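You operate a simulated robot arm through the tools that you are given. There is no shell and no other tool. Be economical: measure what you need, move in short steps, check, and stop when the job is done.

You are at the controls of a simulated robot arm. One attempt, no reset.

JOB
Record a rattle of the chain, then a rustle of the paper bag.
Fine: REC first, three shakes or more of each, each laid back where it was, STOP last; the take reads GOOD.

It is judged by the outcome, as a careful person would: the job done as asked, and still so three seconds after it is handed in. It fails if anything else is knocked over, pushed out of place, dropped, spilled or broken.

ROBOT AND FRAMES
A 7-joint arm with a two-finger parallel gripper, fixed in place. Base frame: the origin is at the foot of the arm, x ahead of it, y to its left, z up; the work surface is at about z = 73. Units: cm, rad, N and s.
With the tool pointing down near the work surface it reaches from about 18 to 74 cm from the base axis. Its first joint turns from -2.897 to 2.897 rad. Payload 1.57 kg.
The tool frame sits at the grasp point between the pads (the TCP): z along the fingers, y along the line on which they close. The tips reach 3 cm beyond it. The gripper opens to 11 cm. The fingers are 2.4 cm wide and 1.2 cm thick; the gripper's body (4.8 by 11.2 cm) begins 7.8 cm behind the TCP.
Orientation is told as [roll, pitch, yaw] about the base's x, y, z axes, in that order, counted from this pose: with the fingers straight down and closing along the base's y, the tool's x points along the base's -x, its y along +y and its z along -z.

CONTROLS
- The arm moves only by the tool nudge_tool. Its argument "plan" is a list that holds one entry, the list of rows, each a list of 7 numbers: the turn, a rotation vector about the tool's x, y, z in units of 6 degrees (1.0 is 6 degrees), then the shift along the tool's x, y, z in units of 50 mm (1.0 is 50 mm), then the finger opening in cm, from 0 to 11. In form: [[[wx, wy, wz, dx, dy, dz, jaw], ...]]. A call has 1 to 20 rows; each row shifts and turns the commanded pose from where the row before left it, along the tool's axes as they then stand. A call with a number of a shift or a turn outside -1 to 1 is refused whole. A row lasts 0.2 s, in which the tool goes at most 5 cm and 0.15 rad; a call with a longer step from one row to the next is refused whole, and so is a gripper value outside its range. A pose out of reach is approached as far as the arm can. The call stops where the force on the tool passes 40 N (or 10 N more than at its start, if that is more) or the arm is blocked; 0.2 s more then pass. Each finger travels about 4.5 cm/s and halts on what it meets, pressing with about 36 N; the grip force reading is that of the motor and also rises with nothing between the fingers. The clock runs only during rows and for 0.2 s after the last one: add rows that do not move to give the fingers time. It gives the time, the measured TCP pose, the force on the tool (base axes), the opening and the grip force at its end, in the units of the frame above (readings bear some noise).
- Cameras (640 x 400 px; columns grow to the right, rows downward): "scene" is fixed at [21.72, -49.91, 153.17]; the picture's right is [1.00, -0.08, 0.00], its down [-0.05, -0.61, -0.79] and it looks along [0.06, 0.79, -0.61] (base axes); focal length 311 px, centre (320, 200). "wrist" rides on the gripper at [-3.6, 0, -8] in the tool frame; the picture's right is [0.00, -1.00, 0.00], its down [0.97, 0.00, -0.24] and it looks along [0.24, 0.00, 0.97] (tool axes); focal length 218 px, centre (320, 200). There is no depth. A picture from a camera that has moved, and an enlarged one, comes with that camera's place and axes in the base frame and with its lens.
- snapshot(camera): a new picture of that camera. It takes no simulated time.
- lift_body(by): slides the trunk up (or, below 0, down) by that many cm; the arm rides with it, the base frame stays. It gives what a move gives, with no picture.
- enlarge(camera, box): a new picture of the part [left, top, right, bottom] of that camera's present view, enlarged. It takes no simulated time.
- sign_off(): hands the job in; it is judged then, once.

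Work in short steps. Places have to be worked out from the pictures, the camera data and where the tool is seen: move nearer, look again, correct. Check each grasp and each placing, and mend what went wrong. You have 120 turns and 76 pictures in all, those below and enlarged ones among them. Open the gripper and draw the arm clear of the work before you hand the job in, unless the task says otherwise; then end with one line.

The tools are called after ">>>" by a JSON object that holds its "fn" and its "kwargs". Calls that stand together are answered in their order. nudge_tool: Moves the arm, as the interface text tells. Its arguments: {"type":"object","properties":{"plan":{"type":"array","items":{"type":"array","items":{"type":"array","items":{"type":"number"}}}}},"required":["plan"]} The other tools are called the same way: lift_body (by) slides the trunk up or down; snapshot (camera) takes a picture; enlarge (camera, box) takes an enlarged picture of a part of a camera's view; sign_off () hands the job in.

At the start:

```text
t: 0.0
ee_pos: [31.09, 35.21, 106.93]
tcp_rot: [0.001, 0.0, 0.001]
ft_force: [0.2, -0.5, -0.4]
finger_gap: 11.0
grasp_force: 0.0
trunk travel left (down, up): [-52.5, 6.5]
```

scene: 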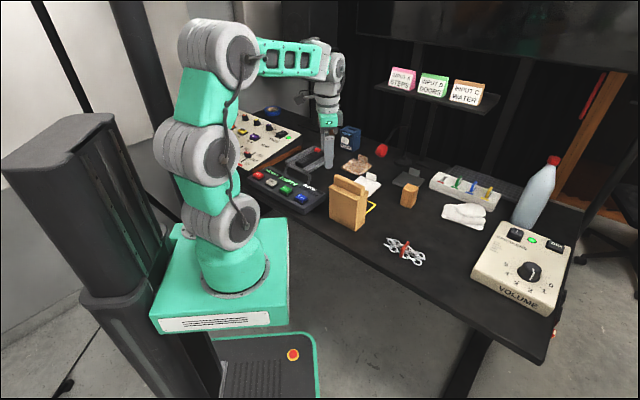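
wrist: 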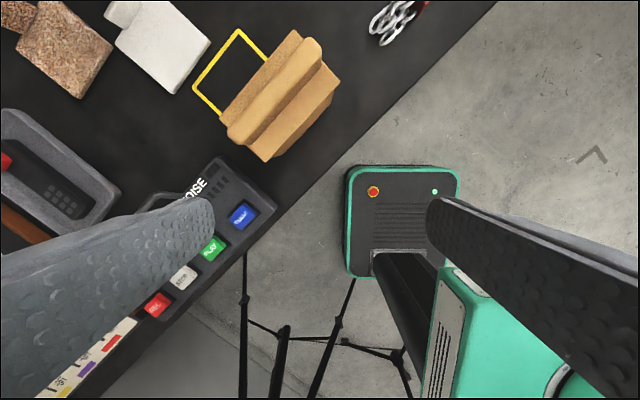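

I'll look closer at the recorder, bag, chain and signage before moving.

>>> {"fn": "enlarge", "kwargs": {"camera": "scene", "box": [220, 100, 380, 220]}}

>>> {"fn": "enlarge", "kwargs": {"camera": "scene", "box": [320, 150, 480, 270]}}

>>> {"fn": "enlarge", "kwargs": {"camera": "scene", "box": [360, 50, 580, 320]}}

```text
3.33 times, centred on (300, 160) of scene
camera zoom: at [21.72, -49.91, 153.17], right [1.0, -0.08, 0.0], down [-0.05, -0.61, -0.79], along [0.06, 0.79, -0.61], focal length 1036 px, centre (387, 333)
```

zoom: 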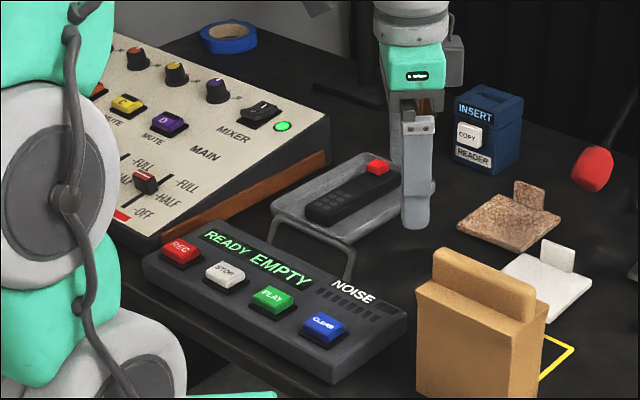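

```text
3.33 times, centred on (400, 210) of scene
camera zoom: at [21.72, -49.91, 153.17], right [1.0, -0.08, 0.0], down [-0.05, -0.61, -0.79], along [0.06, 0.79, -0.61], focal length 1036 px, centre (53, 167)
```

zoom: 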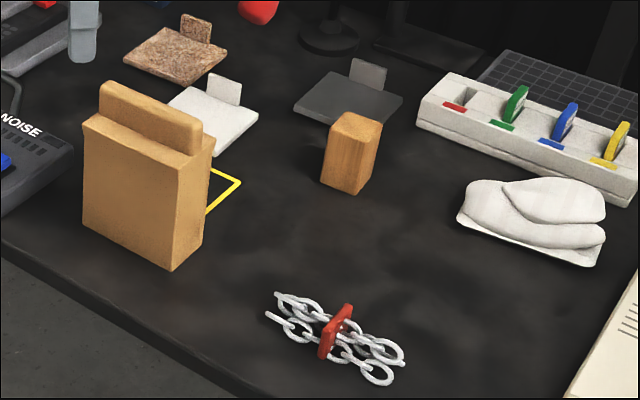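

```text
1.48 times, centred on (470, 185) of scene
camera zoom: at [21.72, -49.91, 153.17], right [1.0, -0.08, 0.0], down [-0.05, -0.61, -0.79], along [0.06, 0.79, -0.61], focal length 460 px, centre (98, 222)
```

zoom: 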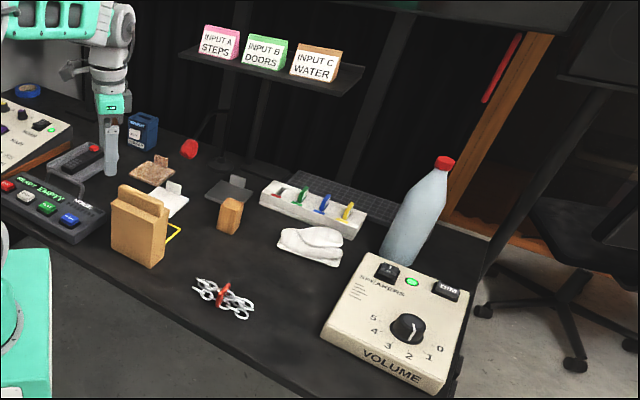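

The chain's red grip is near (56, 21.6), the bag near (39, 41) with its fold at about -41°, REC near (4.5, 66) and STOP near (11, 61). I go over the chain for a closer look first.

>>> {"fn": "nudge_tool", "kwargs": {"plan": [[[0, 0, 0, -0.77, -0.39, 0.2, 11], [0, 0, 0, -0.77, -0.39, 0.2, 11], [0, 0, 0, -0.77, -0.39, 0.2, 11], [0, 0, 0, -0.77, -0.39, 0.2, 11], [0, 0, 0, -0.77, -0.39, 0.2, 11], [0, 0, 0, -0.77, -0.39, 0.2, 11], [0, 0, 0, -0.77, -0.39, 0.2, 11], [0, 0, 0, 0, 0, 0, 11]]]}}

>>> {"fn": "snapshot", "kwargs": {"camera": "wrist"}}

>>> {"fn": "snapshot", "kwargs": {"camera": "scene"}}

```text
t: 1.8
ee_pos: [57.96, 21.53, 99.83]
tcp_rot: [-0.001, 0.0, 0.0]
ft_force: [-0.1, -0.3, 1.0]
finger_gap: 11.01
grasp_force: 0.0
trunk travel left (down, up): [-52.5, 6.5]
```

```text
70 pictures are left
camera wrist: at [61.62, 21.67, 107.89], right [0.0, -1.0, 0.0], down [-0.97, 0.0, 0.24], along [-0.24, 0.0, -0.97], focal length 218 px, centre (320, 200)
```

wrist: 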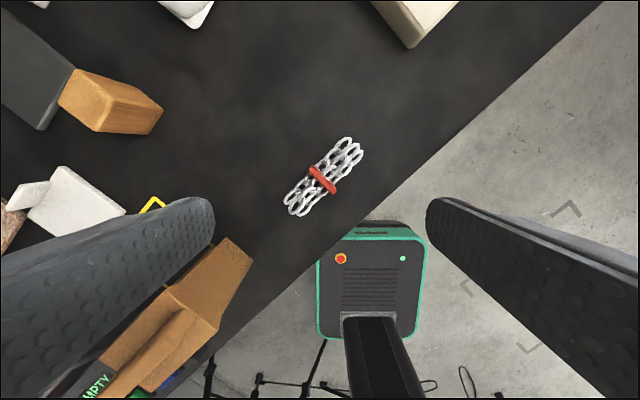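

```text
69 pictures are left
```

scene: 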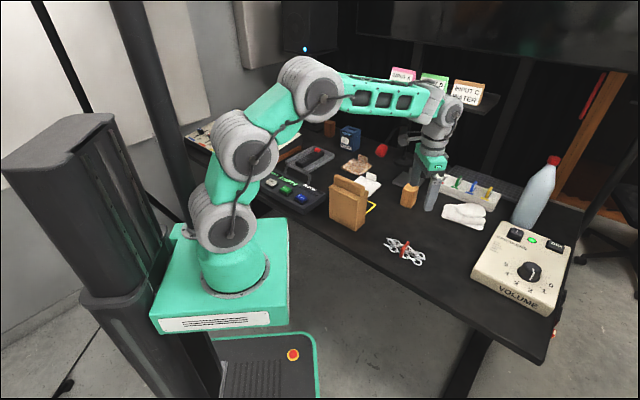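

The red grip measures around (56.5, 21.2). I enlarge it to see how it is built, and look at the bag too.

>>> {"fn": "enlarge", "kwargs": {"camera": "wrist", "box": [270, 120, 380, 230]}}

>>> {"fn": "enlarge", "kwargs": {"camera": "scene", "box": [375, 225, 435, 275]}}

>>> {"fn": "enlarge", "kwargs": {"camera": "scene", "box": [240, 110, 400, 240]}}

```text
3.64 times, centred on (325, 175) of wrist
camera zoom: at [61.62, 21.67, 107.89], right [0.0, -1.0, 0.0], down [-0.97, 0.0, 0.24], along [-0.24, 0.0, -0.97], focal length 794 px, centre (302, 291)
```

zoom: 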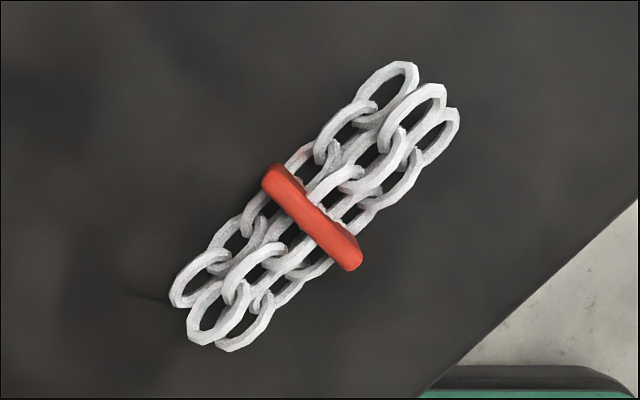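

```text
8.00 times, centred on (405, 250) of scene
camera zoom: at [21.72, -49.91, 153.17], right [1.0, -0.08, 0.0], down [-0.05, -0.61, -0.79], along [0.06, 0.79, -0.61], focal length 2487 px, centre (-360, -200)
```

zoom: 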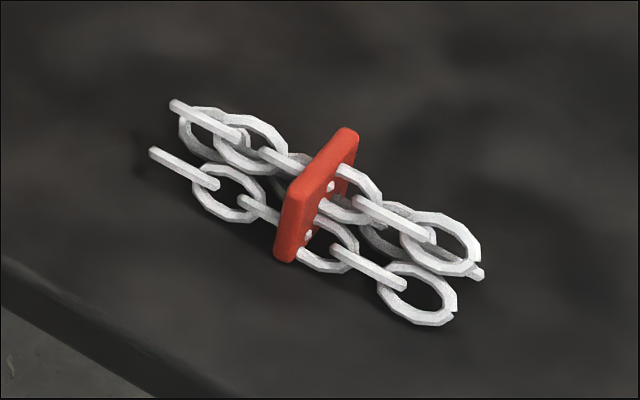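

```text
3.08 times, centred on (320, 175) of scene
camera zoom: at [21.72, -49.91, 153.17], right [1.0, -0.08, 0.0], down [-0.05, -0.61, -0.79], along [0.06, 0.79, -0.61], focal length 956 px, centre (320, 277)
```

zoom: 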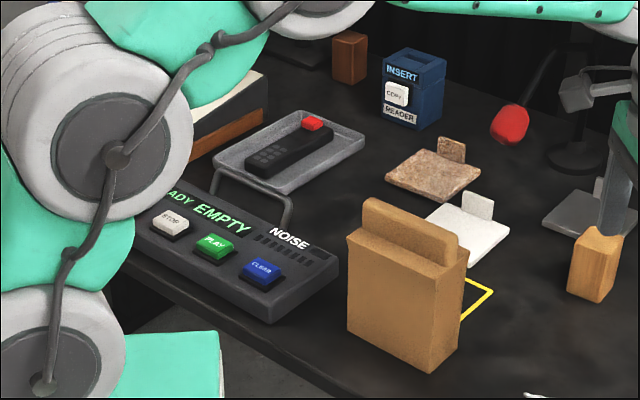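

The grip is a 4.8 cm red plate at (56.7, 21.2), oriented 40° from x. Now I move above the recorder with fingers closing to look at REC and STOP.

>>> {"fn": "nudge_tool", "kwargs": {"plan": [[[0, 0, 0, 0.686, 0.55, -0.06, 11], [0, 0, 0, 0.686, 0.55, -0.06, 0], [0, 0, 0, 0.686, 0.55, -0.06, 0], [0, 0, 0, 0.686, 0.55, -0.06, 0], [0, 0, 0, 0.686, 0.55, -0.06, 0], [0, 0, 0, 0.686, 0.55, -0.06, 0], [0, 0, 0, 0.686, 0.55, -0.06, 0], [0, 0, 0, 0.686, 0.55, -0.06, 0], [0, 0, 0, 0.686, 0.55, -0.06, 0], [0, 0, 0, 0.686, 0.55, -0.06, 0], [0, 0, 0, 0.686, 0.55, 0, 0], [0, 0, 0, 0.686, 0.55, 0, 0], [0, 0, 0, 0.686, 0.55, 0, 0], [0, 0, 0, 0.686, 0.55, 0, 0], [0, 0, 0, 0, 0, 0, 0]]]}}

>>> {"fn": "snapshot", "kwargs": {"camera": "wrist"}}

>>> {"fn": "snapshot", "kwargs": {"camera": "scene"}}

```text
t: 5.0
ee_pos: [9.97, 60.19, 102.88]
tcp_rot: [0.001, 0.0, 0.0]
ft_force: [0.4, 0.0, 0.6]
finger_gap: 0.03
grasp_force: 21.0
trunk travel left (down, up): [-52.5, 6.5]
```

```text
65 pictures are left
camera wrist: at [13.66, 60.12, 110.9], right [0.0, -1.0, 0.0], down [-0.97, 0.0, 0.24], along [-0.24, 0.0, -0.97], focal length 218 px, centre (320, 200)
```

wrist: 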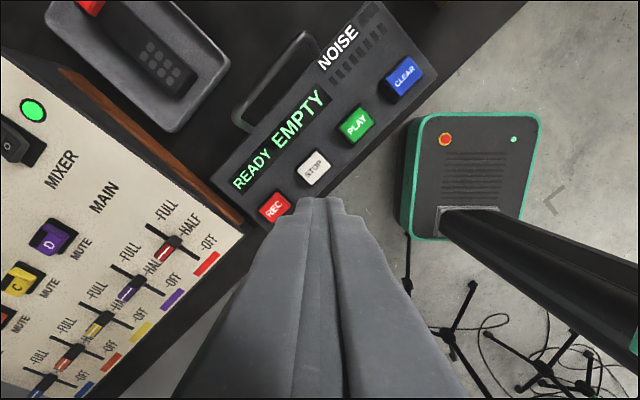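

```text
64 pictures are left
```

scene: 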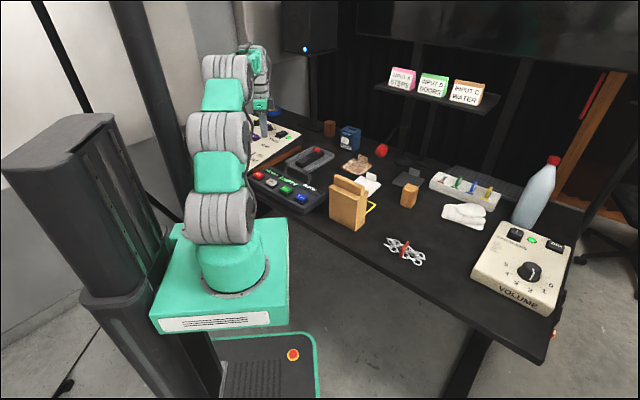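

REC comes out at about (4.6, 67.2, 78.3), STOP at (10.7, 61.0). I descend to just above REC.

>>> {"fn": "nudge_tool", "kwargs": {"plan": [[[0, 0, 0, 0.535, 0.7, 0.2, 0], [0, 0, 0, 0.535, 0.7, 0.2, 0], [0, 0, 0, 0, 0, 0.9, 0], [0, 0, 0, 0, 0, 0.9, 0], [0, 0, 0, 0, 0, 0.9, 0], [0, 0, 0, 0, 0, 0.6, 0], [0, 0, 0, 0, 0, 0, 0]]]}}

>>> {"fn": "snapshot", "kwargs": {"camera": "wrist"}}

>>> {"fn": "enlarge", "kwargs": {"camera": "scene", "box": [230, 90, 340, 220]}}

```text
t: 6.6
ee_pos: [4.57, 67.15, 84.42]
tcp_rot: [-0.001, 0.0, 0.002]
ft_force: [0.0, -0.2, 0.7]
finger_gap: 0.0
grasp_force: 20.9
trunk travel left (down, up): [-52.5, 6.5]
```

```text
63 pictures are left
camera wrist: at [8.27, 67.2, 92.38], right [0.0, -1.0, 0.0], down [-0.97, 0.0, 0.24], along [-0.24, 0.0, -0.97], focal length 218 px, centre (320, 200)
```

wrist: 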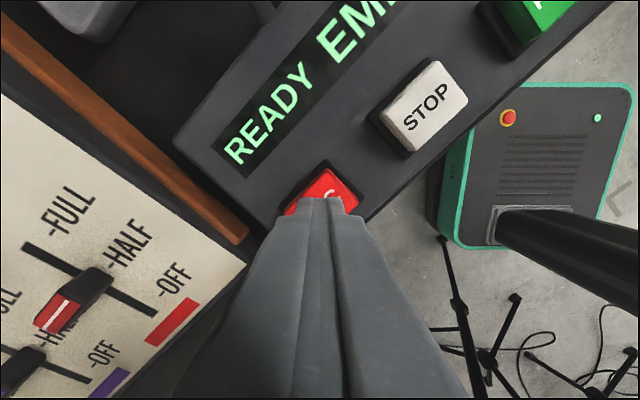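

```text
3.08 times, centred on (285, 155) of scene
camera zoom: at [21.72, -49.91, 153.17], right [1.0, -0.08, 0.0], down [-0.05, -0.61, -0.79], along [0.06, 0.79, -0.61], focal length 956 px, centre (428, 338)
```

zoom: 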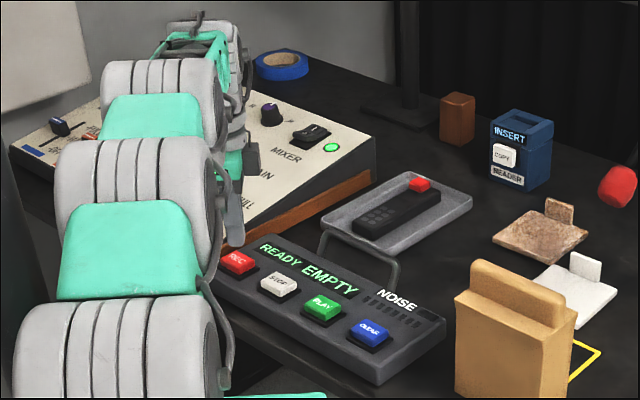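

Tip is right over REC, about 3 cm above. I press down slowly.

>>> {"fn": "nudge_tool", "kwargs": {"plan": [[[0, 0, 0, 0, 0, 0.2, 0], [0, 0, 0, 0, 0, 0.2, 0], [0, 0, 0, 0, 0, 0.08, 0], [0, 0, 0, 0, 0, 0.06, 0], [0, 0, 0, 0, 0, 0.06, 0]]]}}

>>> {"fn": "snapshot", "kwargs": {"camera": "wrist"}}

```text
t: 7.8
ee_pos: [4.63, 67.21, 81.44]
tcp_rot: [0.0, 0.0, -0.001]
ft_force: [1.0, -0.7, 2.8]
finger_gap: 0.01
grasp_force: 20.7
trunk travel left (down, up): [-52.5, 6.5]
```

```text
61 pictures are left
camera wrist: at [8.24, 67.09, 89.45], right [0.0, -1.0, 0.0], down [-0.97, 0.0, 0.24], along [-0.24, 0.0, -0.97], focal length 218 px, centre (320, 200)
```

wrist: 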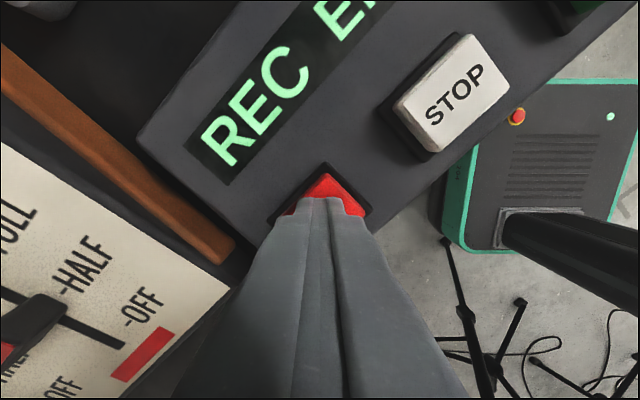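

The display now reads REC. I lift straight off and check the display.

>>> {"fn": "nudge_tool", "kwargs": {"plan": [[[0, 0, 0, 0, 0, -0.2, 0], [0, 0, 0, 0, 0, -0.8, 0], [0, 0, 0, 0, 0, -0.9, 0], [0, 0, 0, 0, 0, -0.9, 0], [0, 0, 0, 0, 0, -0.9, 0], [0, 0, 0, 0, 0, -0.7, 0]]]}}

>>> {"fn": "enlarge", "kwargs": {"camera": "scene", "box": [240, 100, 420, 240]}}

```text
t: 9.2
ee_pos: [4.65, 67.06, 103.27]
tcp_rot: [-0.002, 0.0, 0.002]
ft_force: [-1.1, 0.1, 0.1]
finger_gap: 0.03
grasp_force: 21.6
trunk travel left (down, up): [-52.5, 6.5]
```

```text
2.86 times, centred on (330, 170) of scene
camera zoom: at [21.72, -49.91, 153.17], right [1.0, -0.08, 0.0], down [-0.05, -0.61, -0.79], along [0.06, 0.79, -0.61], focal length 888 px, centre (291, 286)
```

zoom: 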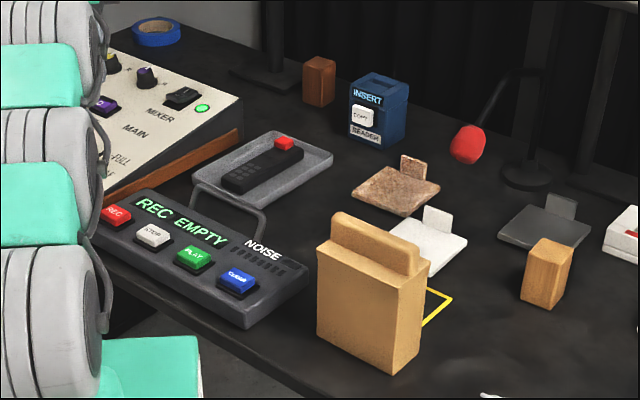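

Recording with an empty take. I travel back above the chain.

>>> {"fn": "nudge_tool", "kwargs": {"plan": [[[0, 0, 0, -0.65, -0.573, 0, 0], [0, 0, 0, -0.65, -0.573, 0, 0], [0, 0, 0, -0.65, -0.573, 0, 0], [0, 0, 0, -0.65, -0.573, 0, 0], [0, 0, 0, -0.65, -0.573, 0, 0], [0, 0, 0, -0.65, -0.573, 0, 0], [0, 0, 0, -0.65, -0.573, 0, 0], [0, 0, 0, -0.65, -0.573, 0, 0], [0, 0, 0, -0.65, -0.573, 0, 0], [0, 0, 0, -0.65, -0.573, 0, 0], [0, 0, 0, -0.65, -0.573, 0, 0], [0, 0, 0, -0.65, -0.573, 0, 0], [0, 0, 0, -0.65, -0.573, 0, 8], [0, 0, 0, -0.65, -0.573, 0, 8], [0, 0, 0, -0.65, -0.573, 0, 8], [0, 0, 0, -0.65, -0.573, 0, 8]]]}}

>>> {"fn": "nudge_tool", "kwargs": {"plan": [[[0, 0, 0.93, 0, 0, 0.3, 8], [0, 0, 0.93, 0, 0, 0.3, 8], [0, 0, 0.93, 0, 0, 0.3, 8], [0, 0, 0.93, 0, 0, 0.3, 8], [0, 0, 0.93, 0, 0, 0.3, 8], [0, 0, 0.93, 0, 0, 0.3, 8], [0, 0, 0.93, 0, 0, 0.3, 8], [0, 0, 0.93, 0, 0, 0.3, 8], [0, 0, 0.93, 0, 0, 0.3, 8], [0, 0, 0, 0, 0, 0, 8]]]}}

>>> {"fn": "snapshot", "kwargs": {"camera": "wrist"}}

```text
t: 12.6
ee_pos: [56.72, 21.42, 103.44]
tcp_rot: [-0.001, 0.002, 0.002]
ft_force: [0.8, 0.5, -0.5]
finger_gap: 8.0
grasp_force: 0.1
trunk travel left (down, up): [-52.5, 6.5]
```

```text
t: 14.8
ee_pos: [56.52, 21.32, 89.98]
tcp_rot: [-0.001, 0.0, -0.875]
ft_force: [0.0, 0.4, -0.2]
finger_gap: 8.0
grasp_force: 0.0
trunk travel left (down, up): [-52.5, 6.5]
```

```text
59 pictures are left
camera wrist: at [58.99, 18.62, 97.9], right [-0.77, -0.64, 0.0], down [-0.62, 0.75, 0.24], along [-0.15, 0.18, -0.97], focal length 218 px, centre (320, 200)
```

wrist: 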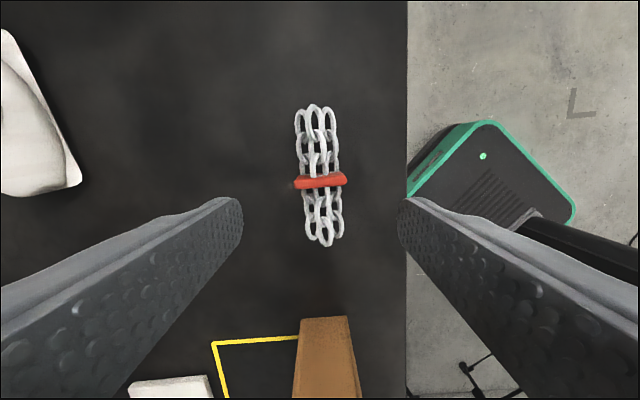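

Aligned well; the plate is tilted about 6° more. I correct yaw, come down to z≈81 and look.

>>> {"fn": "nudge_tool", "kwargs": {"plan": [[[0, 0, -0.5, 0, 0, 0.6, 8], [0, 0, -0.5, 0, 0, 0.6, 8], [0, 0, 0, -0.05, 0.03, 0.6, 8], [0, 0, 0, 0, 0, 0, 8]]]}}

>>> {"fn": "enlarge", "kwargs": {"camera": "wrist", "box": [200, 60, 440, 260]}}

>>> {"fn": "enlarge", "kwargs": {"camera": "scene", "box": [360, 200, 450, 290]}}

```text
t: 15.8
ee_pos: [56.91, 21.28, 81.04]
tcp_rot: [0.0, -0.001, -0.77]
ft_force: [0.7, -0.3, -0.3]
finger_gap: 8.0
grasp_force: 0.1
trunk travel left (down, up): [-52.5, 6.5]
```

```text
2.00 times, centred on (320, 160) of wrist
camera zoom: at [59.56, 18.78, 88.97], right [-0.7, -0.72, 0.0], down [-0.7, 0.68, 0.24], along [-0.17, 0.17, -0.97], focal length 436 px, centre (320, 280)
```

zoom: 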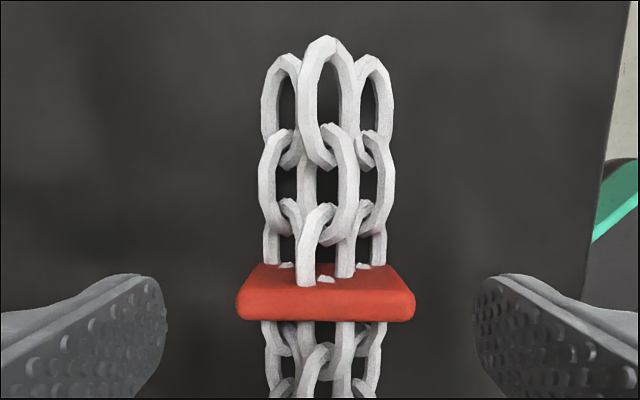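

```text
4.44 times, centred on (405, 245) of scene
camera zoom: at [21.72, -49.91, 153.17], right [1.0, -0.08, 0.0], down [-0.05, -0.61, -0.79], along [0.06, 0.79, -0.61], focal length 1382 px, centre (-58, 0)
```

zoom: 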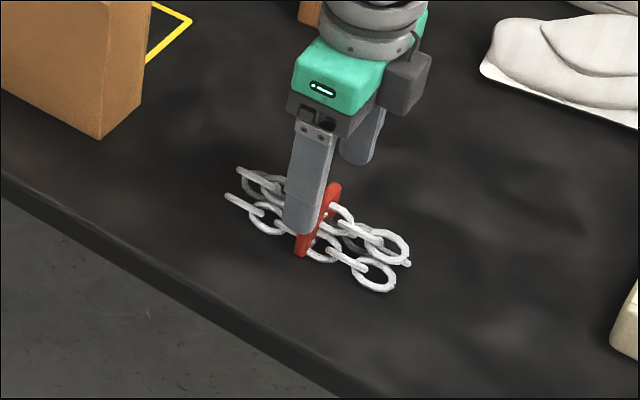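

Centered and parallel. I descend to z≈76.8 and close on the plate.

>>> {"fn": "nudge_tool", "kwargs": {"plan": [[[0, 0, 0, 0, 0, 0.4, 8], [0, 0, 0, 0, 0, 0.3, 8], [0, 0, 0, 0, 0, 0.15, 8], [0, 0, 0, 0, 0, 0, 7], [0, 0, 0, 0, 0, 0, 6], [0, 0, 0, 0, 0, 0, 5], [0, 0, 0, 0, 0, 0, 4], [0, 0, 0, 0, 0, 0, 4], [0, 0, 0, 0, 0, 0, 4]]]}}

>>> {"fn": "enlarge", "kwargs": {"camera": "wrist", "box": [200, 60, 440, 260]}}

>>> {"fn": "enlarge", "kwargs": {"camera": "scene", "box": [360, 200, 450, 290]}}

```text
t: 17.8
ee_pos: [56.85, 21.3, 76.74]
tcp_rot: [0.001, 0.001, -0.772]
ft_force: [-0.2, 0.0, 0.8]
finger_gap: 4.77
grasp_force: 36.2
trunk travel left (down, up): [-52.5, 6.5]
```

```text
2.00 times, centred on (320, 160) of wrist
camera zoom: at [59.56, 18.75, 84.73], right [-0.7, -0.72, 0.0], down [-0.7, 0.68, 0.24], along [-0.17, 0.17, -0.97], focal length 436 px, centre (320, 280)
```

zoom: 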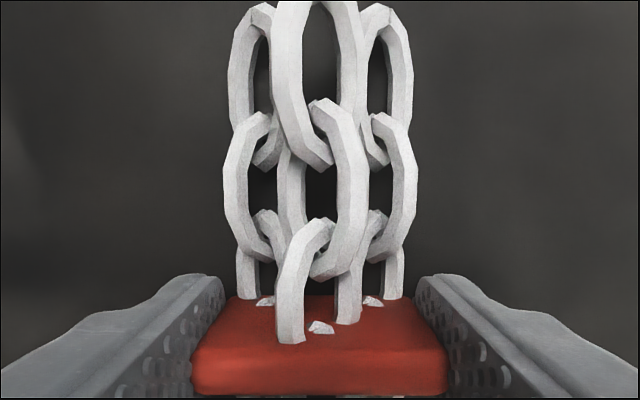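

```text
4.44 times, centred on (405, 245) of scene
camera zoom: at [21.72, -49.91, 153.17], right [1.0, -0.08, 0.0], down [-0.05, -0.61, -0.79], along [0.06, 0.79, -0.61], focal length 1382 px, centre (-58, 0)
```

zoom: 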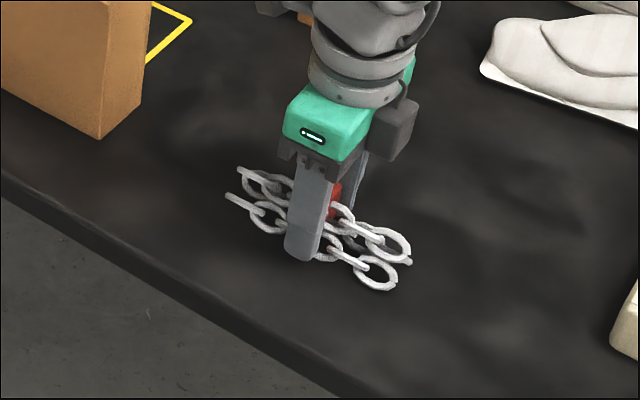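

Plate gripped at 4.77 cm. I note the pose (56.85, 21.3, 76.74, yaw -0.772) for return and lift.

>>> {"fn": "nudge_tool", "kwargs": {"plan": [[[0, 0, 0, 0, 0, -0.3, 4], [0, 0, 0, 0, 0, -0.6, 4], [0, 0, 0, 0, 0, -0.7, 4], [0, 0, 0, 0, 0, -0.7, 4], [0, 0, 0, 0, 0, -0.5, 4], [0, 0, 0, 0, 0, 0, 4]]]}}

>>> {"fn": "snapshot", "kwargs": {"camera": "scene"}}

>>> {"fn": "enlarge", "kwargs": {"camera": "wrist", "box": [0, 0, 640, 400]}}

```text
t: 19.2
ee_pos: [56.83, 21.24, 90.75]
tcp_rot: [0.001, -0.001, -0.772]
ft_force: [0.5, 0.5, -4.0]
finger_gap: 4.76
grasp_force: 36.8
trunk travel left (down, up): [-52.5, 6.5]
```

```text
54 pictures are left
```

scene: 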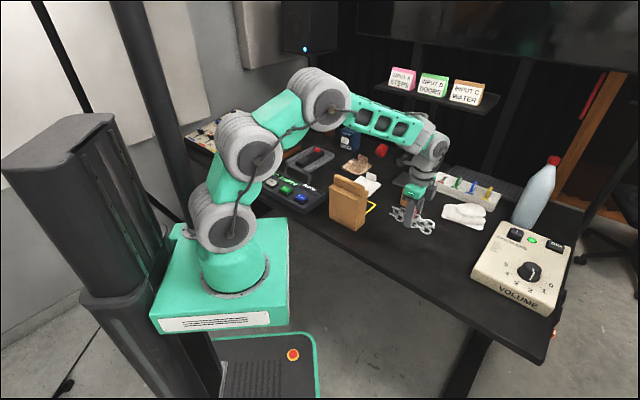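

```text
1.00 times, centred on (320, 200) of wrist
camera zoom: at [59.51, 18.79, 98.75], right [-0.7, -0.72, 0.0], down [-0.7, 0.68, 0.24], along [-0.17, 0.17, -0.97], focal length 218 px, centre (320, 200)
```

zoom: 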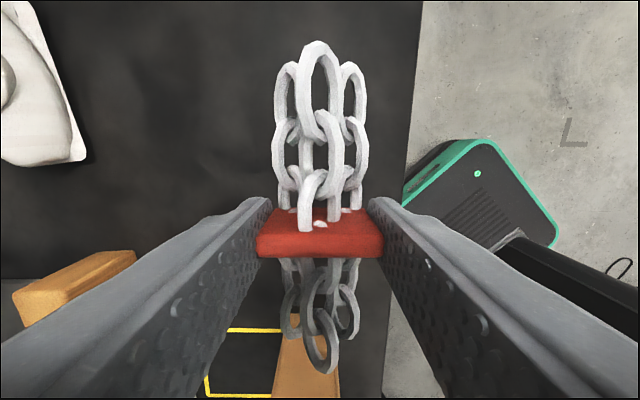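

Held firmly and clear. I shake it up and down here and watch the display.

>>> {"fn": "nudge_tool", "kwargs": {"plan": [[[0, 0, 0, 0, 0, -0.8, 4], [0, 0, 0, 0, 0, 0.8, 4], [0, 0, 0, 0, 0, -0.8, 4], [0, 0, 0, 0, 0, 0.8, 4], [0, 0, 0, 0, 0, -0.8, 4], [0, 0, 0, 0, 0, 0.8, 4], [0, 0, 0, 0, 0, -0.8, 4], [0, 0, 0, 0, 0, 0.8, 4], [0, 0, 0, 0, 0, -0.8, 4], [0, 0, 0, 0, 0, 0.8, 4], [0, 0, 0, 0, 0, 0, 4]]]}}

>>> {"fn": "enlarge", "kwargs": {"camera": "scene", "box": [260, 120, 460, 260]}}

```text
t: 21.6
ee_pos: [56.93, 21.33, 90.6]
tcp_rot: [-0.001, 0.0, -0.771]
ft_force: [-0.7, 0.7, -4.3]
finger_gap: 4.76
grasp_force: 35.6
trunk travel left (down, up): [-52.5, 6.5]
```

```text
2.86 times, centred on (360, 190) of scene
camera zoom: at [21.72, -49.91, 153.17], right [1.0, -0.08, 0.0], down [-0.05, -0.61, -0.79], along [0.06, 0.79, -0.61], focal length 888 px, centre (206, 229)
```

zoom: 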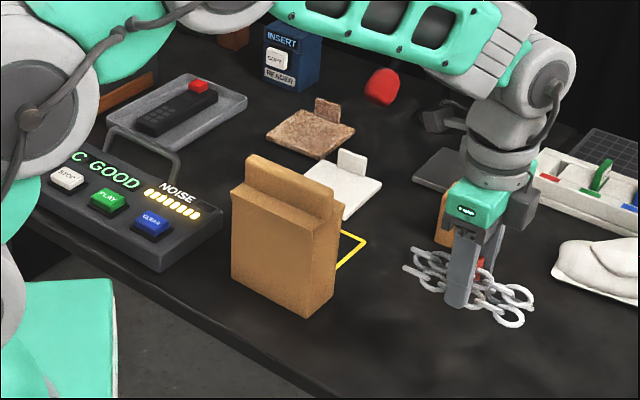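

The display reads REC GOOD with the meter full, so the rattle was heard. Now I lower the chain back to its spot gently.

>>> {"fn": "nudge_tool", "kwargs": {"plan": [[[0, 0, 0, 0, 0, 0.7, 4], [0, 0, 0, 0, 0, 0.7, 4], [0, 0, 0, 0, 0, 0.7, 4], [0, 0, 0, 0, 0, 0.35, 4], [0, 0, 0, 0, 0, 0.15, 4], [0, 0, 0, 0, 0, 0.1, 4], [0, 0, 0, 0, 0, 0.05, 4], [0, 0, 0, 0, 0, 0, 4]]]}}

>>> {"fn": "enlarge", "kwargs": {"camera": "scene", "box": [360, 200, 450, 290]}}

```text
t: 23.4
ee_pos: [56.79, 21.38, 77.03]
tcp_rot: [0.0, 0.001, -0.772]
ft_force: [-0.1, -0.5, -2.7]
finger_gap: 4.76
grasp_force: 35.8
trunk travel left (down, up): [-52.5, 6.5]
```

```text
4.44 times, centred on (405, 245) of scene
camera zoom: at [21.72, -49.91, 153.17], right [1.0, -0.08, 0.0], down [-0.05, -0.61, -0.79], along [0.06, 0.79, -0.61], focal length 1382 px, centre (-58, 0)
```

zoom: 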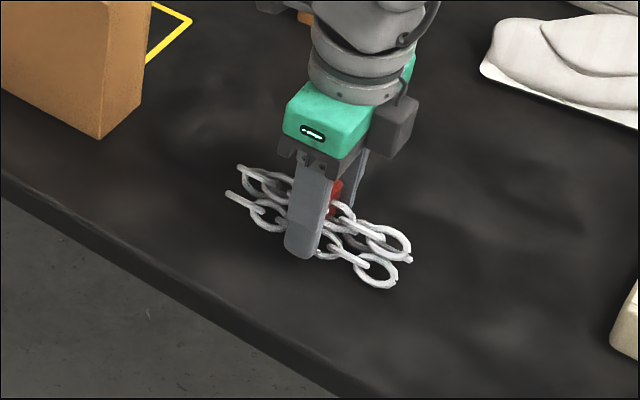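

Same pose, about 3 mm above the original height with some weight still hanging. I lower slightly, then open and lift off.

>>> {"fn": "nudge_tool", "kwargs": {"plan": [[[0, 0, 0, 0, 0, 0.04, 4], [0, 0, 0, 0, 0, 0.03, 4], [0, 0, 0, 0, 0, 0, 4]]]}}

>>> {"fn": "nudge_tool", "kwargs": {"plan": [[[0, 0, 0, 0, 0, 0, 5.2], [0, 0, 0, 0, 0, 0, 6], [0, 0, 0, 0, 0, 0, 7], [0, 0, 0, 0, 0, 0, 8], [0, 0, 0, 0, 0, 0, 8], [0, 0, 0, 0, 0, -0.3, 8], [0, 0, 0, 0, 0, -0.6, 8], [0, 0, 0, 0, 0, -0.8, 8], [0, 0, 0, 0, 0, -0.9, 8], [0, 0, 0, 0, 0, -0.9, 8], [0, 0, 0, 0, 0, -0.9, 8], [0, 0, 0, 0, 0, -0.9, 8]]]}}

>>> {"fn": "snapshot", "kwargs": {"camera": "wrist"}}

>>> {"fn": "enlarge", "kwargs": {"camera": "scene", "box": [260, 120, 460, 280]}}

```text
t: 24.2
ee_pos: [56.9, 21.25, 76.73]
tcp_rot: [0.003, 0.0, -0.77]
ft_force: [-2.0, -0.4, 9.7]
finger_gap: 4.76
grasp_force: 36.0
trunk travel left (down, up): [-52.5, 6.5]
```

```text
t: 26.8
ee_pos: [56.86, 21.19, 102.94]
tcp_rot: [0.0, 0.001, -0.771]
ft_force: [0.1, 0.4, -0.4]
finger_gap: 8.01
grasp_force: 0.1
trunk travel left (down, up): [-52.5, 6.5]
```

```text
50 pictures are left
camera wrist: at [59.47, 18.74, 111.06], right [-0.7, -0.72, 0.0], down [-0.7, 0.68, 0.24], along [-0.17, 0.17, -0.97], focal length 218 px, centre (320, 200)
```

wrist: 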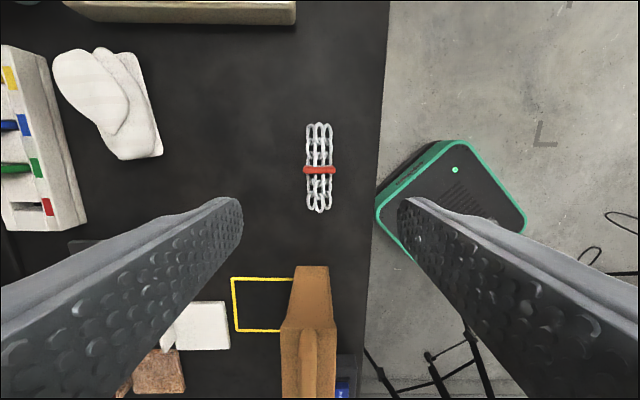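

```text
2.50 times, centred on (360, 200) of scene
camera zoom: at [21.72, -49.91, 153.17], right [1.0, -0.08, 0.0], down [-0.05, -0.61, -0.79], along [0.06, 0.79, -0.61], focal length 777 px, centre (220, 200)
```

zoom: 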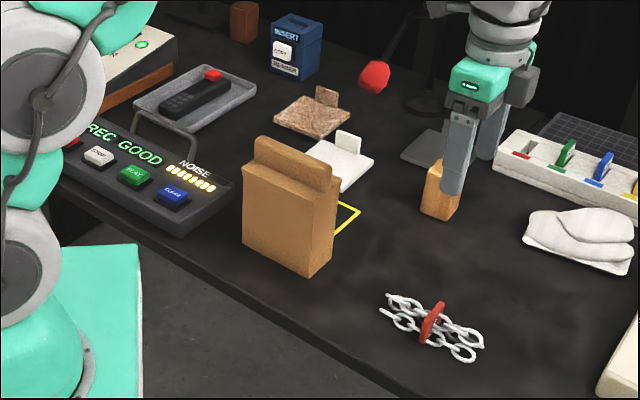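

Chain is back exactly where it was and upright. The gripper yaw already matches the bag's fold; I move above the bag for a closer look.

>>> {"fn": "nudge_tool", "kwargs": {"plan": [[[0, 0, 0, 0.7, 0.05, -0.2, 8], [0, 0, 0, 0.875, 0.057, -0.2, 8], [0, 0, 0, 0.875, 0.057, -0.1, 8], [0, 0, 0, 0.875, 0.057, 0, 8], [0, 0, 0, 0.875, 0.057, 0, 8], [0, 0, 0, 0.4, 0.05, 0, 8], [0, 0, 0, 0, 0, 0, 8]]]}}

>>> {"fn": "snapshot", "kwargs": {"camera": "wrist"}}

>>> {"fn": "enlarge", "kwargs": {"camera": "scene", "box": [300, 130, 420, 240]}}

```text
t: 28.4
ee_pos: [41.44, 38.51, 105.59]
tcp_rot: [-0.001, 0.001, -0.773]
ft_force: [-0.2, -0.6, -0.6]
finger_gap: 7.97
grasp_force: 0.0
trunk travel left (down, up): [-52.5, 6.5]
```

```text
48 pictures are left
camera wrist: at [44.09, 36.04, 113.58], right [-0.7, -0.72, 0.0], down [-0.7, 0.68, 0.24], along [-0.17, 0.17, -0.97], focal length 218 px, centre (320, 200)
```

wrist: 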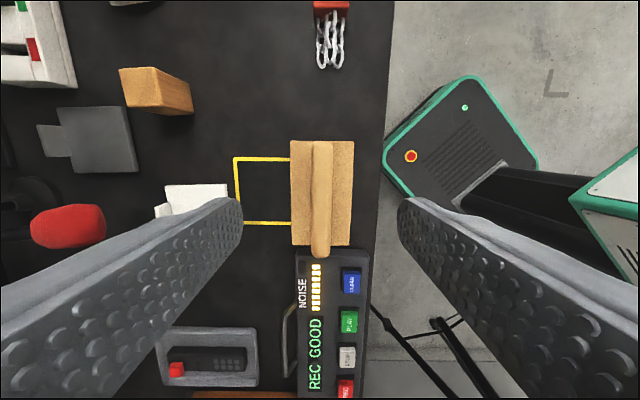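

```text
3.64 times, centred on (360, 185) of scene
camera zoom: at [21.72, -49.91, 153.17], right [1.0, -0.08, 0.0], down [-0.05, -0.61, -0.79], along [0.06, 0.79, -0.61], focal length 1130 px, centre (174, 254)
```

zoom: 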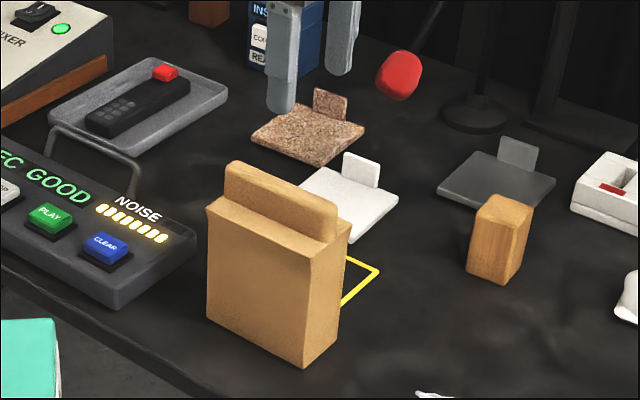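

The fold ridge is about 2.3 cm thick, centered near (40.2, 39.9), shoulders at z≈87.6, top ≈92. I center and descend to just above it.

>>> {"fn": "nudge_tool", "kwargs": {"plan": [[[0, 0, 0, 0.18, 0.01, 0.3, 8], [0, 0, 0, 0.18, 0.015, 0.5, 8], [0, 0, 0, 0, 0, 0.6, 8], [0, 0, 0, 0, 0, 0.5, 8], [0, 0, 0, 0, 0, 0, 8]]]}}

>>> {"fn": "snapshot", "kwargs": {"camera": "wrist"}}

>>> {"fn": "enlarge", "kwargs": {"camera": "scene", "box": [300, 130, 420, 240]}}

```text
t: 29.6
ee_pos: [40.17, 39.99, 96.13]
tcp_rot: [0.0, 0.0, -0.77]
ft_force: [0.4, -0.2, -0.6]
finger_gap: 8.02
grasp_force: 0.0
trunk travel left (down, up): [-52.5, 6.5]
```

```text
46 pictures are left
camera wrist: at [42.97, 37.44, 104.15], right [-0.7, -0.72, 0.0], down [-0.7, 0.68, 0.24], along [-0.17, 0.17, -0.97], focal length 218 px, centre (320, 200)
```

wrist: 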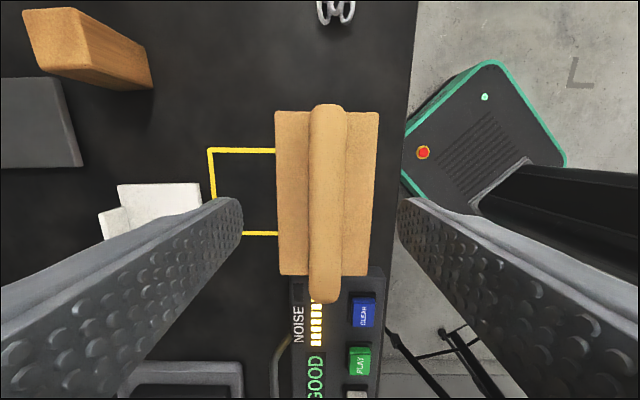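

```text
3.64 times, centred on (360, 185) of scene
camera zoom: at [21.72, -49.91, 153.17], right [1.0, -0.08, 0.0], down [-0.05, -0.61, -0.79], along [0.06, 0.79, -0.61], focal length 1130 px, centre (174, 254)
```

zoom: 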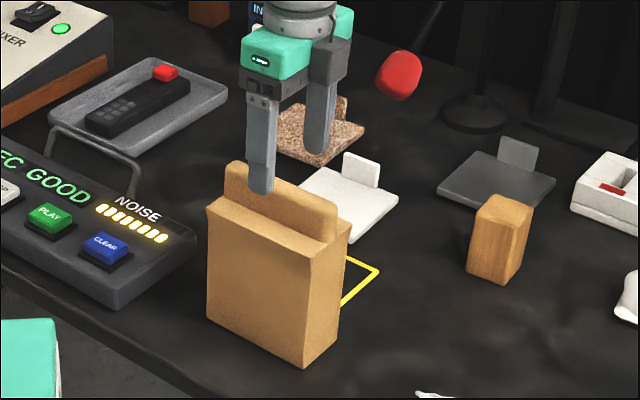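

Nearly centered (3 mm and 8 mm corrections). I descend to z≈91.2 and close on the fold.

>>> {"fn": "nudge_tool", "kwargs": {"plan": [[[0, 0, 0, -0.15, -0.05, 0, 8], [0, 0, 0, 0, 0, 0.5, 8], [0, 0, 0, 0, 0, 0.35, 8], [0, 0, 0, 0, 0, 0.12, 8], [0, 0, 0, 0, 0, 0, 6.5], [0, 0, 0, 0, 0, 0, 5], [0, 0, 0, 0, 0, 0, 3.5], [0, 0, 0, 0, 0, 0, 2.6], [0, 0, 0, 0, 0, 0, 1.8], [0, 0, 0, 0, 0, 0, 1.8]]]}}

>>> {"fn": "snapshot", "kwargs": {"camera": "wrist"}}

>>> {"fn": "enlarge", "kwargs": {"camera": "scene", "box": [300, 130, 420, 240]}}

```text
t: 31.8
ee_pos: [40.7, 39.18, 91.15]
tcp_rot: [-0.002, 0.0, -0.77]
ft_force: [0.9, -1.0, 0.2]
finger_gap: 2.15
grasp_force: 26.7
trunk travel left (down, up): [-52.5, 6.5]
```

```text
44 pictures are left
camera wrist: at [43.35, 36.66, 99.22], right [-0.7, -0.72, 0.0], down [-0.7, 0.68, 0.24], along [-0.17, 0.17, -0.97], focal length 218 px, centre (320, 200)
```

wrist: 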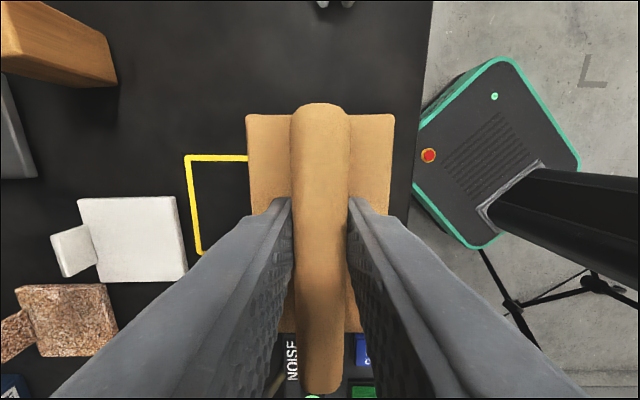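

```text
3.64 times, centred on (360, 185) of scene
camera zoom: at [21.72, -49.91, 153.17], right [1.0, -0.08, 0.0], down [-0.05, -0.61, -0.79], along [0.06, 0.79, -0.61], focal length 1130 px, centre (174, 254)
```

zoom: 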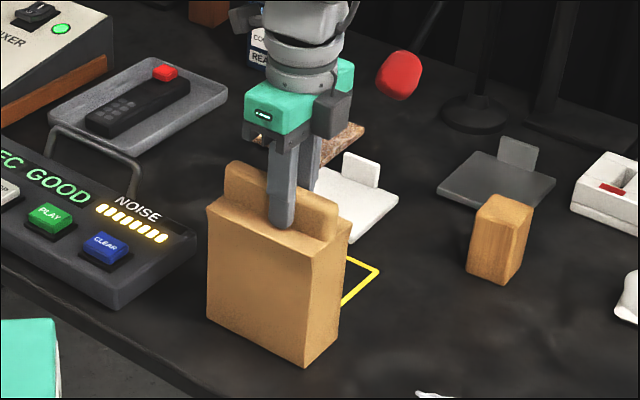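

The fold is gripped at 2.15 cm and the bag hasn't moved (pose 40.7, 39.18, 91.15). I lift slowly.

>>> {"fn": "nudge_tool", "kwargs": {"plan": [[[0, 0, 0, 0, 0, 0, 1.8], [0, 0, 0, 0, 0, -0.15, 1.8], [0, 0, 0, 0, 0, -0.3, 1.8], [0, 0, 0, 0, 0, -0.5, 1.8], [0, 0, 0, 0, 0, -0.6, 1.8], [0, 0, 0, 0, 0, -0.45, 1.8], [0, 0, 0, 0, 0, 0, 1.8]]]}}

>>> {"fn": "enlarge", "kwargs": {"camera": "scene", "box": [260, 100, 420, 240]}}

```text
t: 33.4
ee_pos: [40.63, 39.13, 101.29]
tcp_rot: [-0.003, 0.0, -0.772]
ft_force: [0.7, -0.2, -0.7]
finger_gap: 2.15
grasp_force: 34.2
trunk travel left (down, up): [-52.5, 6.5]
```

```text
2.86 times, centred on (340, 170) of scene
camera zoom: at [21.72, -49.91, 153.17], right [1.0, -0.08, 0.0], down [-0.05, -0.61, -0.79], along [0.06, 0.79, -0.61], focal length 888 px, centre (263, 286)
```

zoom: 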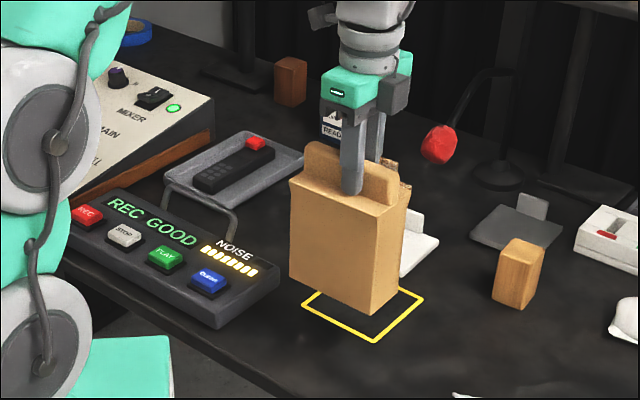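

The bag is held and stands over its yellow-marked spot. I shake it up and down five times.

>>> {"fn": "nudge_tool", "kwargs": {"plan": [[[0, 0, 0, 0, 0, -0.8, 1.8], [0, 0, 0, 0, 0, 0.8, 1.8], [0, 0, 0, 0, 0, -0.8, 1.8], [0, 0, 0, 0, 0, 0.8, 1.8], [0, 0, 0, 0, 0, -0.8, 1.8], [0, 0, 0, 0, 0, 0.8, 1.8], [0, 0, 0, 0, 0, -0.8, 1.8], [0, 0, 0, 0, 0, 0.8, 1.8], [0, 0, 0, 0, 0, -0.8, 1.8], [0, 0, 0, 0, 0, 0.8, 1.8], [0, 0, 0, 0, 0, 0, 1.8]]]}}

>>> {"fn": "enlarge", "kwargs": {"camera": "scene", "box": [260, 100, 420, 240]}}

>>> {"fn": "snapshot", "kwargs": {"camera": "wrist"}}

```text
t: 35.8
ee_pos: [40.7, 39.19, 101.1]
tcp_rot: [0.001, 0.001, -0.772]
ft_force: [0.9, 0.4, -0.9]
finger_gap: 2.13
grasp_force: 35.1
trunk travel left (down, up): [-52.5, 6.5]
```

```text
2.86 times, centred on (340, 170) of scene
camera zoom: at [21.72, -49.91, 153.17], right [1.0, -0.08, 0.0], down [-0.05, -0.61, -0.79], along [0.06, 0.79, -0.61], focal length 888 px, centre (263, 286)
```

zoom: 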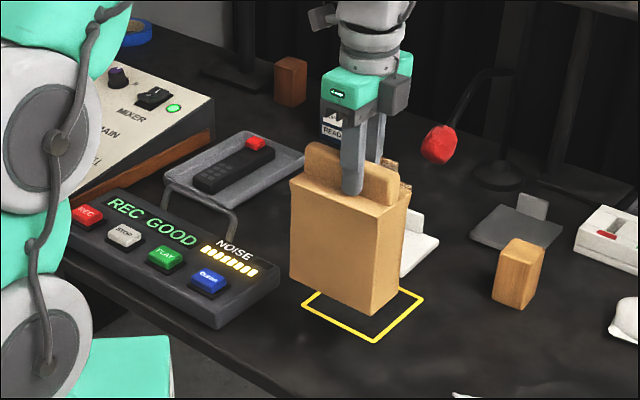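

```text
40 pictures are left
camera wrist: at [43.39, 36.68, 109.2], right [-0.7, -0.72, 0.0], down [-0.7, 0.68, 0.24], along [-0.17, 0.17, -0.97], focal length 218 px, centre (320, 200)
```

wrist: 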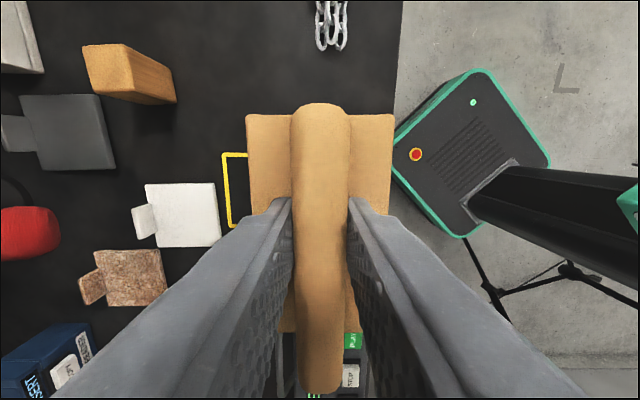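

Display still REC GOOD, bag unshifted in the grip. I lower it back to the original pose gently.

>>> {"fn": "nudge_tool", "kwargs": {"plan": [[[0, 0, 0, 0, 0, 0.4, 1.8], [0, 0, 0, 0, 0, 0.6, 1.8], [0, 0, 0, 0, 0, 0.5, 1.8], [0, 0, 0, 0, 0, 0.25, 1.8], [0, 0, 0, 0, 0, 0.12, 1.8], [0, 0, 0, 0, 0, 0.06, 1.8], [0, 0, 0, 0, 0, 0.03, 1.8], [0, 0, 0, 0, 0, 0, 1.8]]]}}

>>> {"fn": "enlarge", "kwargs": {"camera": "scene", "box": [300, 130, 420, 240]}}

```text
t: 37.6
ee_pos: [40.76, 39.24, 91.32]
tcp_rot: [0.001, 0.0, -0.771]
ft_force: [-0.2, 1.6, -0.8]
finger_gap: 2.12
grasp_force: 34.5
trunk travel left (down, up): [-52.5, 6.5]
```

```text
3.64 times, centred on (360, 185) of scene
camera zoom: at [21.72, -49.91, 153.17], right [1.0, -0.08, 0.0], down [-0.05, -0.61, -0.79], along [0.06, 0.79, -0.61], focal length 1130 px, centre (174, 254)
```

zoom: 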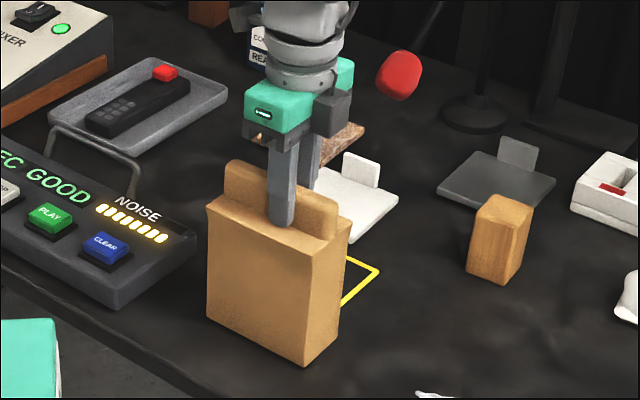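

About 2 mm to go and no contact yet. I lower by 1 mm steps.

>>> {"fn": "nudge_tool", "kwargs": {"plan": [[[0, 0, 0, 0, 0, 0.02, 1.8], [0, 0, 0, 0, 0, 0.02, 1.8], [0, 0, 0, 0, 0, 0, 1.8]]]}}

```text
t: 38.4
ee_pos: [40.69, 39.19, 91.29]
tcp_rot: [0.0, 0.001, -0.771]
ft_force: [0.1, 1.0, -0.2]
finger_gap: 2.14
grasp_force: 34.8
trunk travel left (down, up): [-52.5, 6.5]
```

>>> {"fn": "nudge_tool", "kwargs": {"plan": [[[0, 0, 0, 0, 0, 0.02, 1.8], [0, 0, 0, 0, 0, 0.02, 1.8], [0, 0, 0, 0, 0, 0, 1.8]]]}}

```text
t: 39.2
ee_pos: [40.79, 39.1, 91.14]
tcp_rot: [0.004, 0.0, -0.772]
ft_force: [-1.9, -2.1, 15.0]
finger_gap: 2.14
grasp_force: 34.3
trunk travel left (down, up): [-52.5, 6.5]
```

Contact with the table (15 N) at the original height. I open gradually and rise.

>>> {"fn": "nudge_tool", "kwargs": {"plan": [[[0, 0, 0, 0, 0, -0.02, 1.8], [0, 0, 0, 0, 0, 0, 2.6], [0, 0, 0, 0, 0, 0, 4], [0, 0, 0, 0, 0, 0, 5.5], [0, 0, 0, 0, 0, 0, 7], [0, 0, 0, 0, 0, 0, 7], [0, 0, 0, 0, 0, -0.3, 7], [0, 0, 0, 0, 0, -0.6, 7], [0, 0, 0, 0, 0, -0.9, 7], [0, 0, 0, 0, 0, -0.9, 7], [0, 0, 0, 0, 0, 0, 7]]]}}

>>> {"fn": "snapshot", "kwargs": {"camera": "wrist"}}

>>> {"fn": "enlarge", "kwargs": {"camera": "scene", "box": [300, 130, 420, 240]}}

```text
t: 41.6
ee_pos: [40.75, 38.93, 104.68]
tcp_rot: [0.0, -0.002, -0.771]
ft_force: [0.1, -0.1, -0.8]
finger_gap: 7.0
grasp_force: 0.1
trunk travel left (down, up): [-52.5, 6.5]
```

```text
38 pictures are left
camera wrist: at [43.37, 36.53, 112.7], right [-0.7, -0.72, 0.0], down [-0.7, 0.68, 0.24], along [-0.17, 0.17, -0.97], focal length 218 px, centre (320, 200)
```

wrist: 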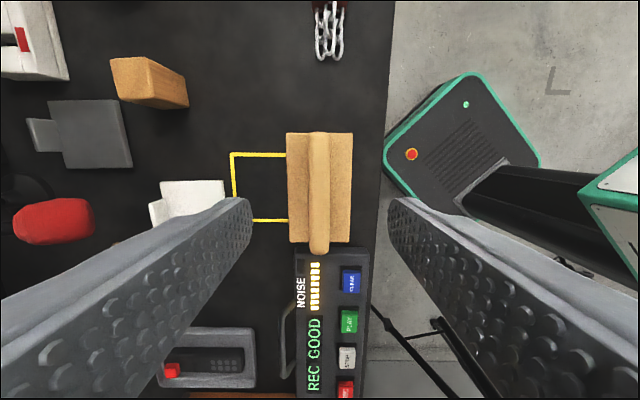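

```text
3.64 times, centred on (360, 185) of scene
camera zoom: at [21.72, -49.91, 153.17], right [1.0, -0.08, 0.0], down [-0.05, -0.61, -0.79], along [0.06, 0.79, -0.61], focal length 1130 px, centre (174, 254)
```

zoom: 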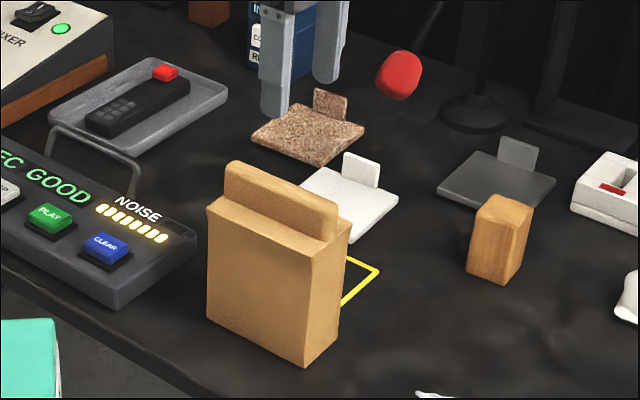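

The bag is back exactly in place. I travel over STOP with closed fingers.

>>> {"fn": "nudge_tool", "kwargs": {"plan": [[[0, 0, 0, 0.6, -0.08, -0.1, 7], [0, 0, 0, 0.84, -0.12, 0, 0], [0, 0, 0, 0.84, -0.12, 0, 0], [0, 0, 0, 0.84, -0.12, 0, 0], [0, 0, 0, 0.84, -0.12, 0, 0], [0, 0, 0, 0.84, -0.12, 0, 0], [0, 0, 0, 0.84, -0.12, 0, 0], [0, 0, 0, 0.84, -0.12, 0, 0], [0, 0, 0, 0.84, -0.12, 0, 0], [0, 0, 0, 0.06, 0, 0.6, 0], [0, 0, 0, 0, 0, 0.9, 0], [0, 0, 0, 0, 0, 0.9, 0], [0, 0, 0, 0, 0, 0.8, 0], [0, 0, 0, 0, 0, 0.6, 0], [0, 0, 0, 0, 0, 0, 0]]]}}

>>> {"fn": "snapshot", "kwargs": {"camera": "wrist"}}

```text
t: 44.8
ee_pos: [10.47, 61.24, 86.16]
tcp_rot: [0.0, 0.001, -0.772]
ft_force: [-0.2, -0.5, 0.3]
finger_gap: 0.0
grasp_force: 21.2
trunk travel left (down, up): [-52.5, 6.5]
```

```text
36 pictures are left
camera wrist: at [13.25, 58.73, 94.17], right [-0.7, -0.72, 0.0], down [-0.7, 0.68, 0.24], along [-0.17, 0.17, -0.97], focal length 218 px, centre (320, 200)
```

wrist: 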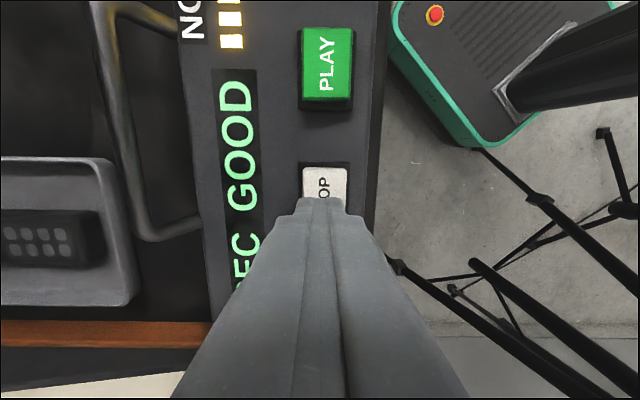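

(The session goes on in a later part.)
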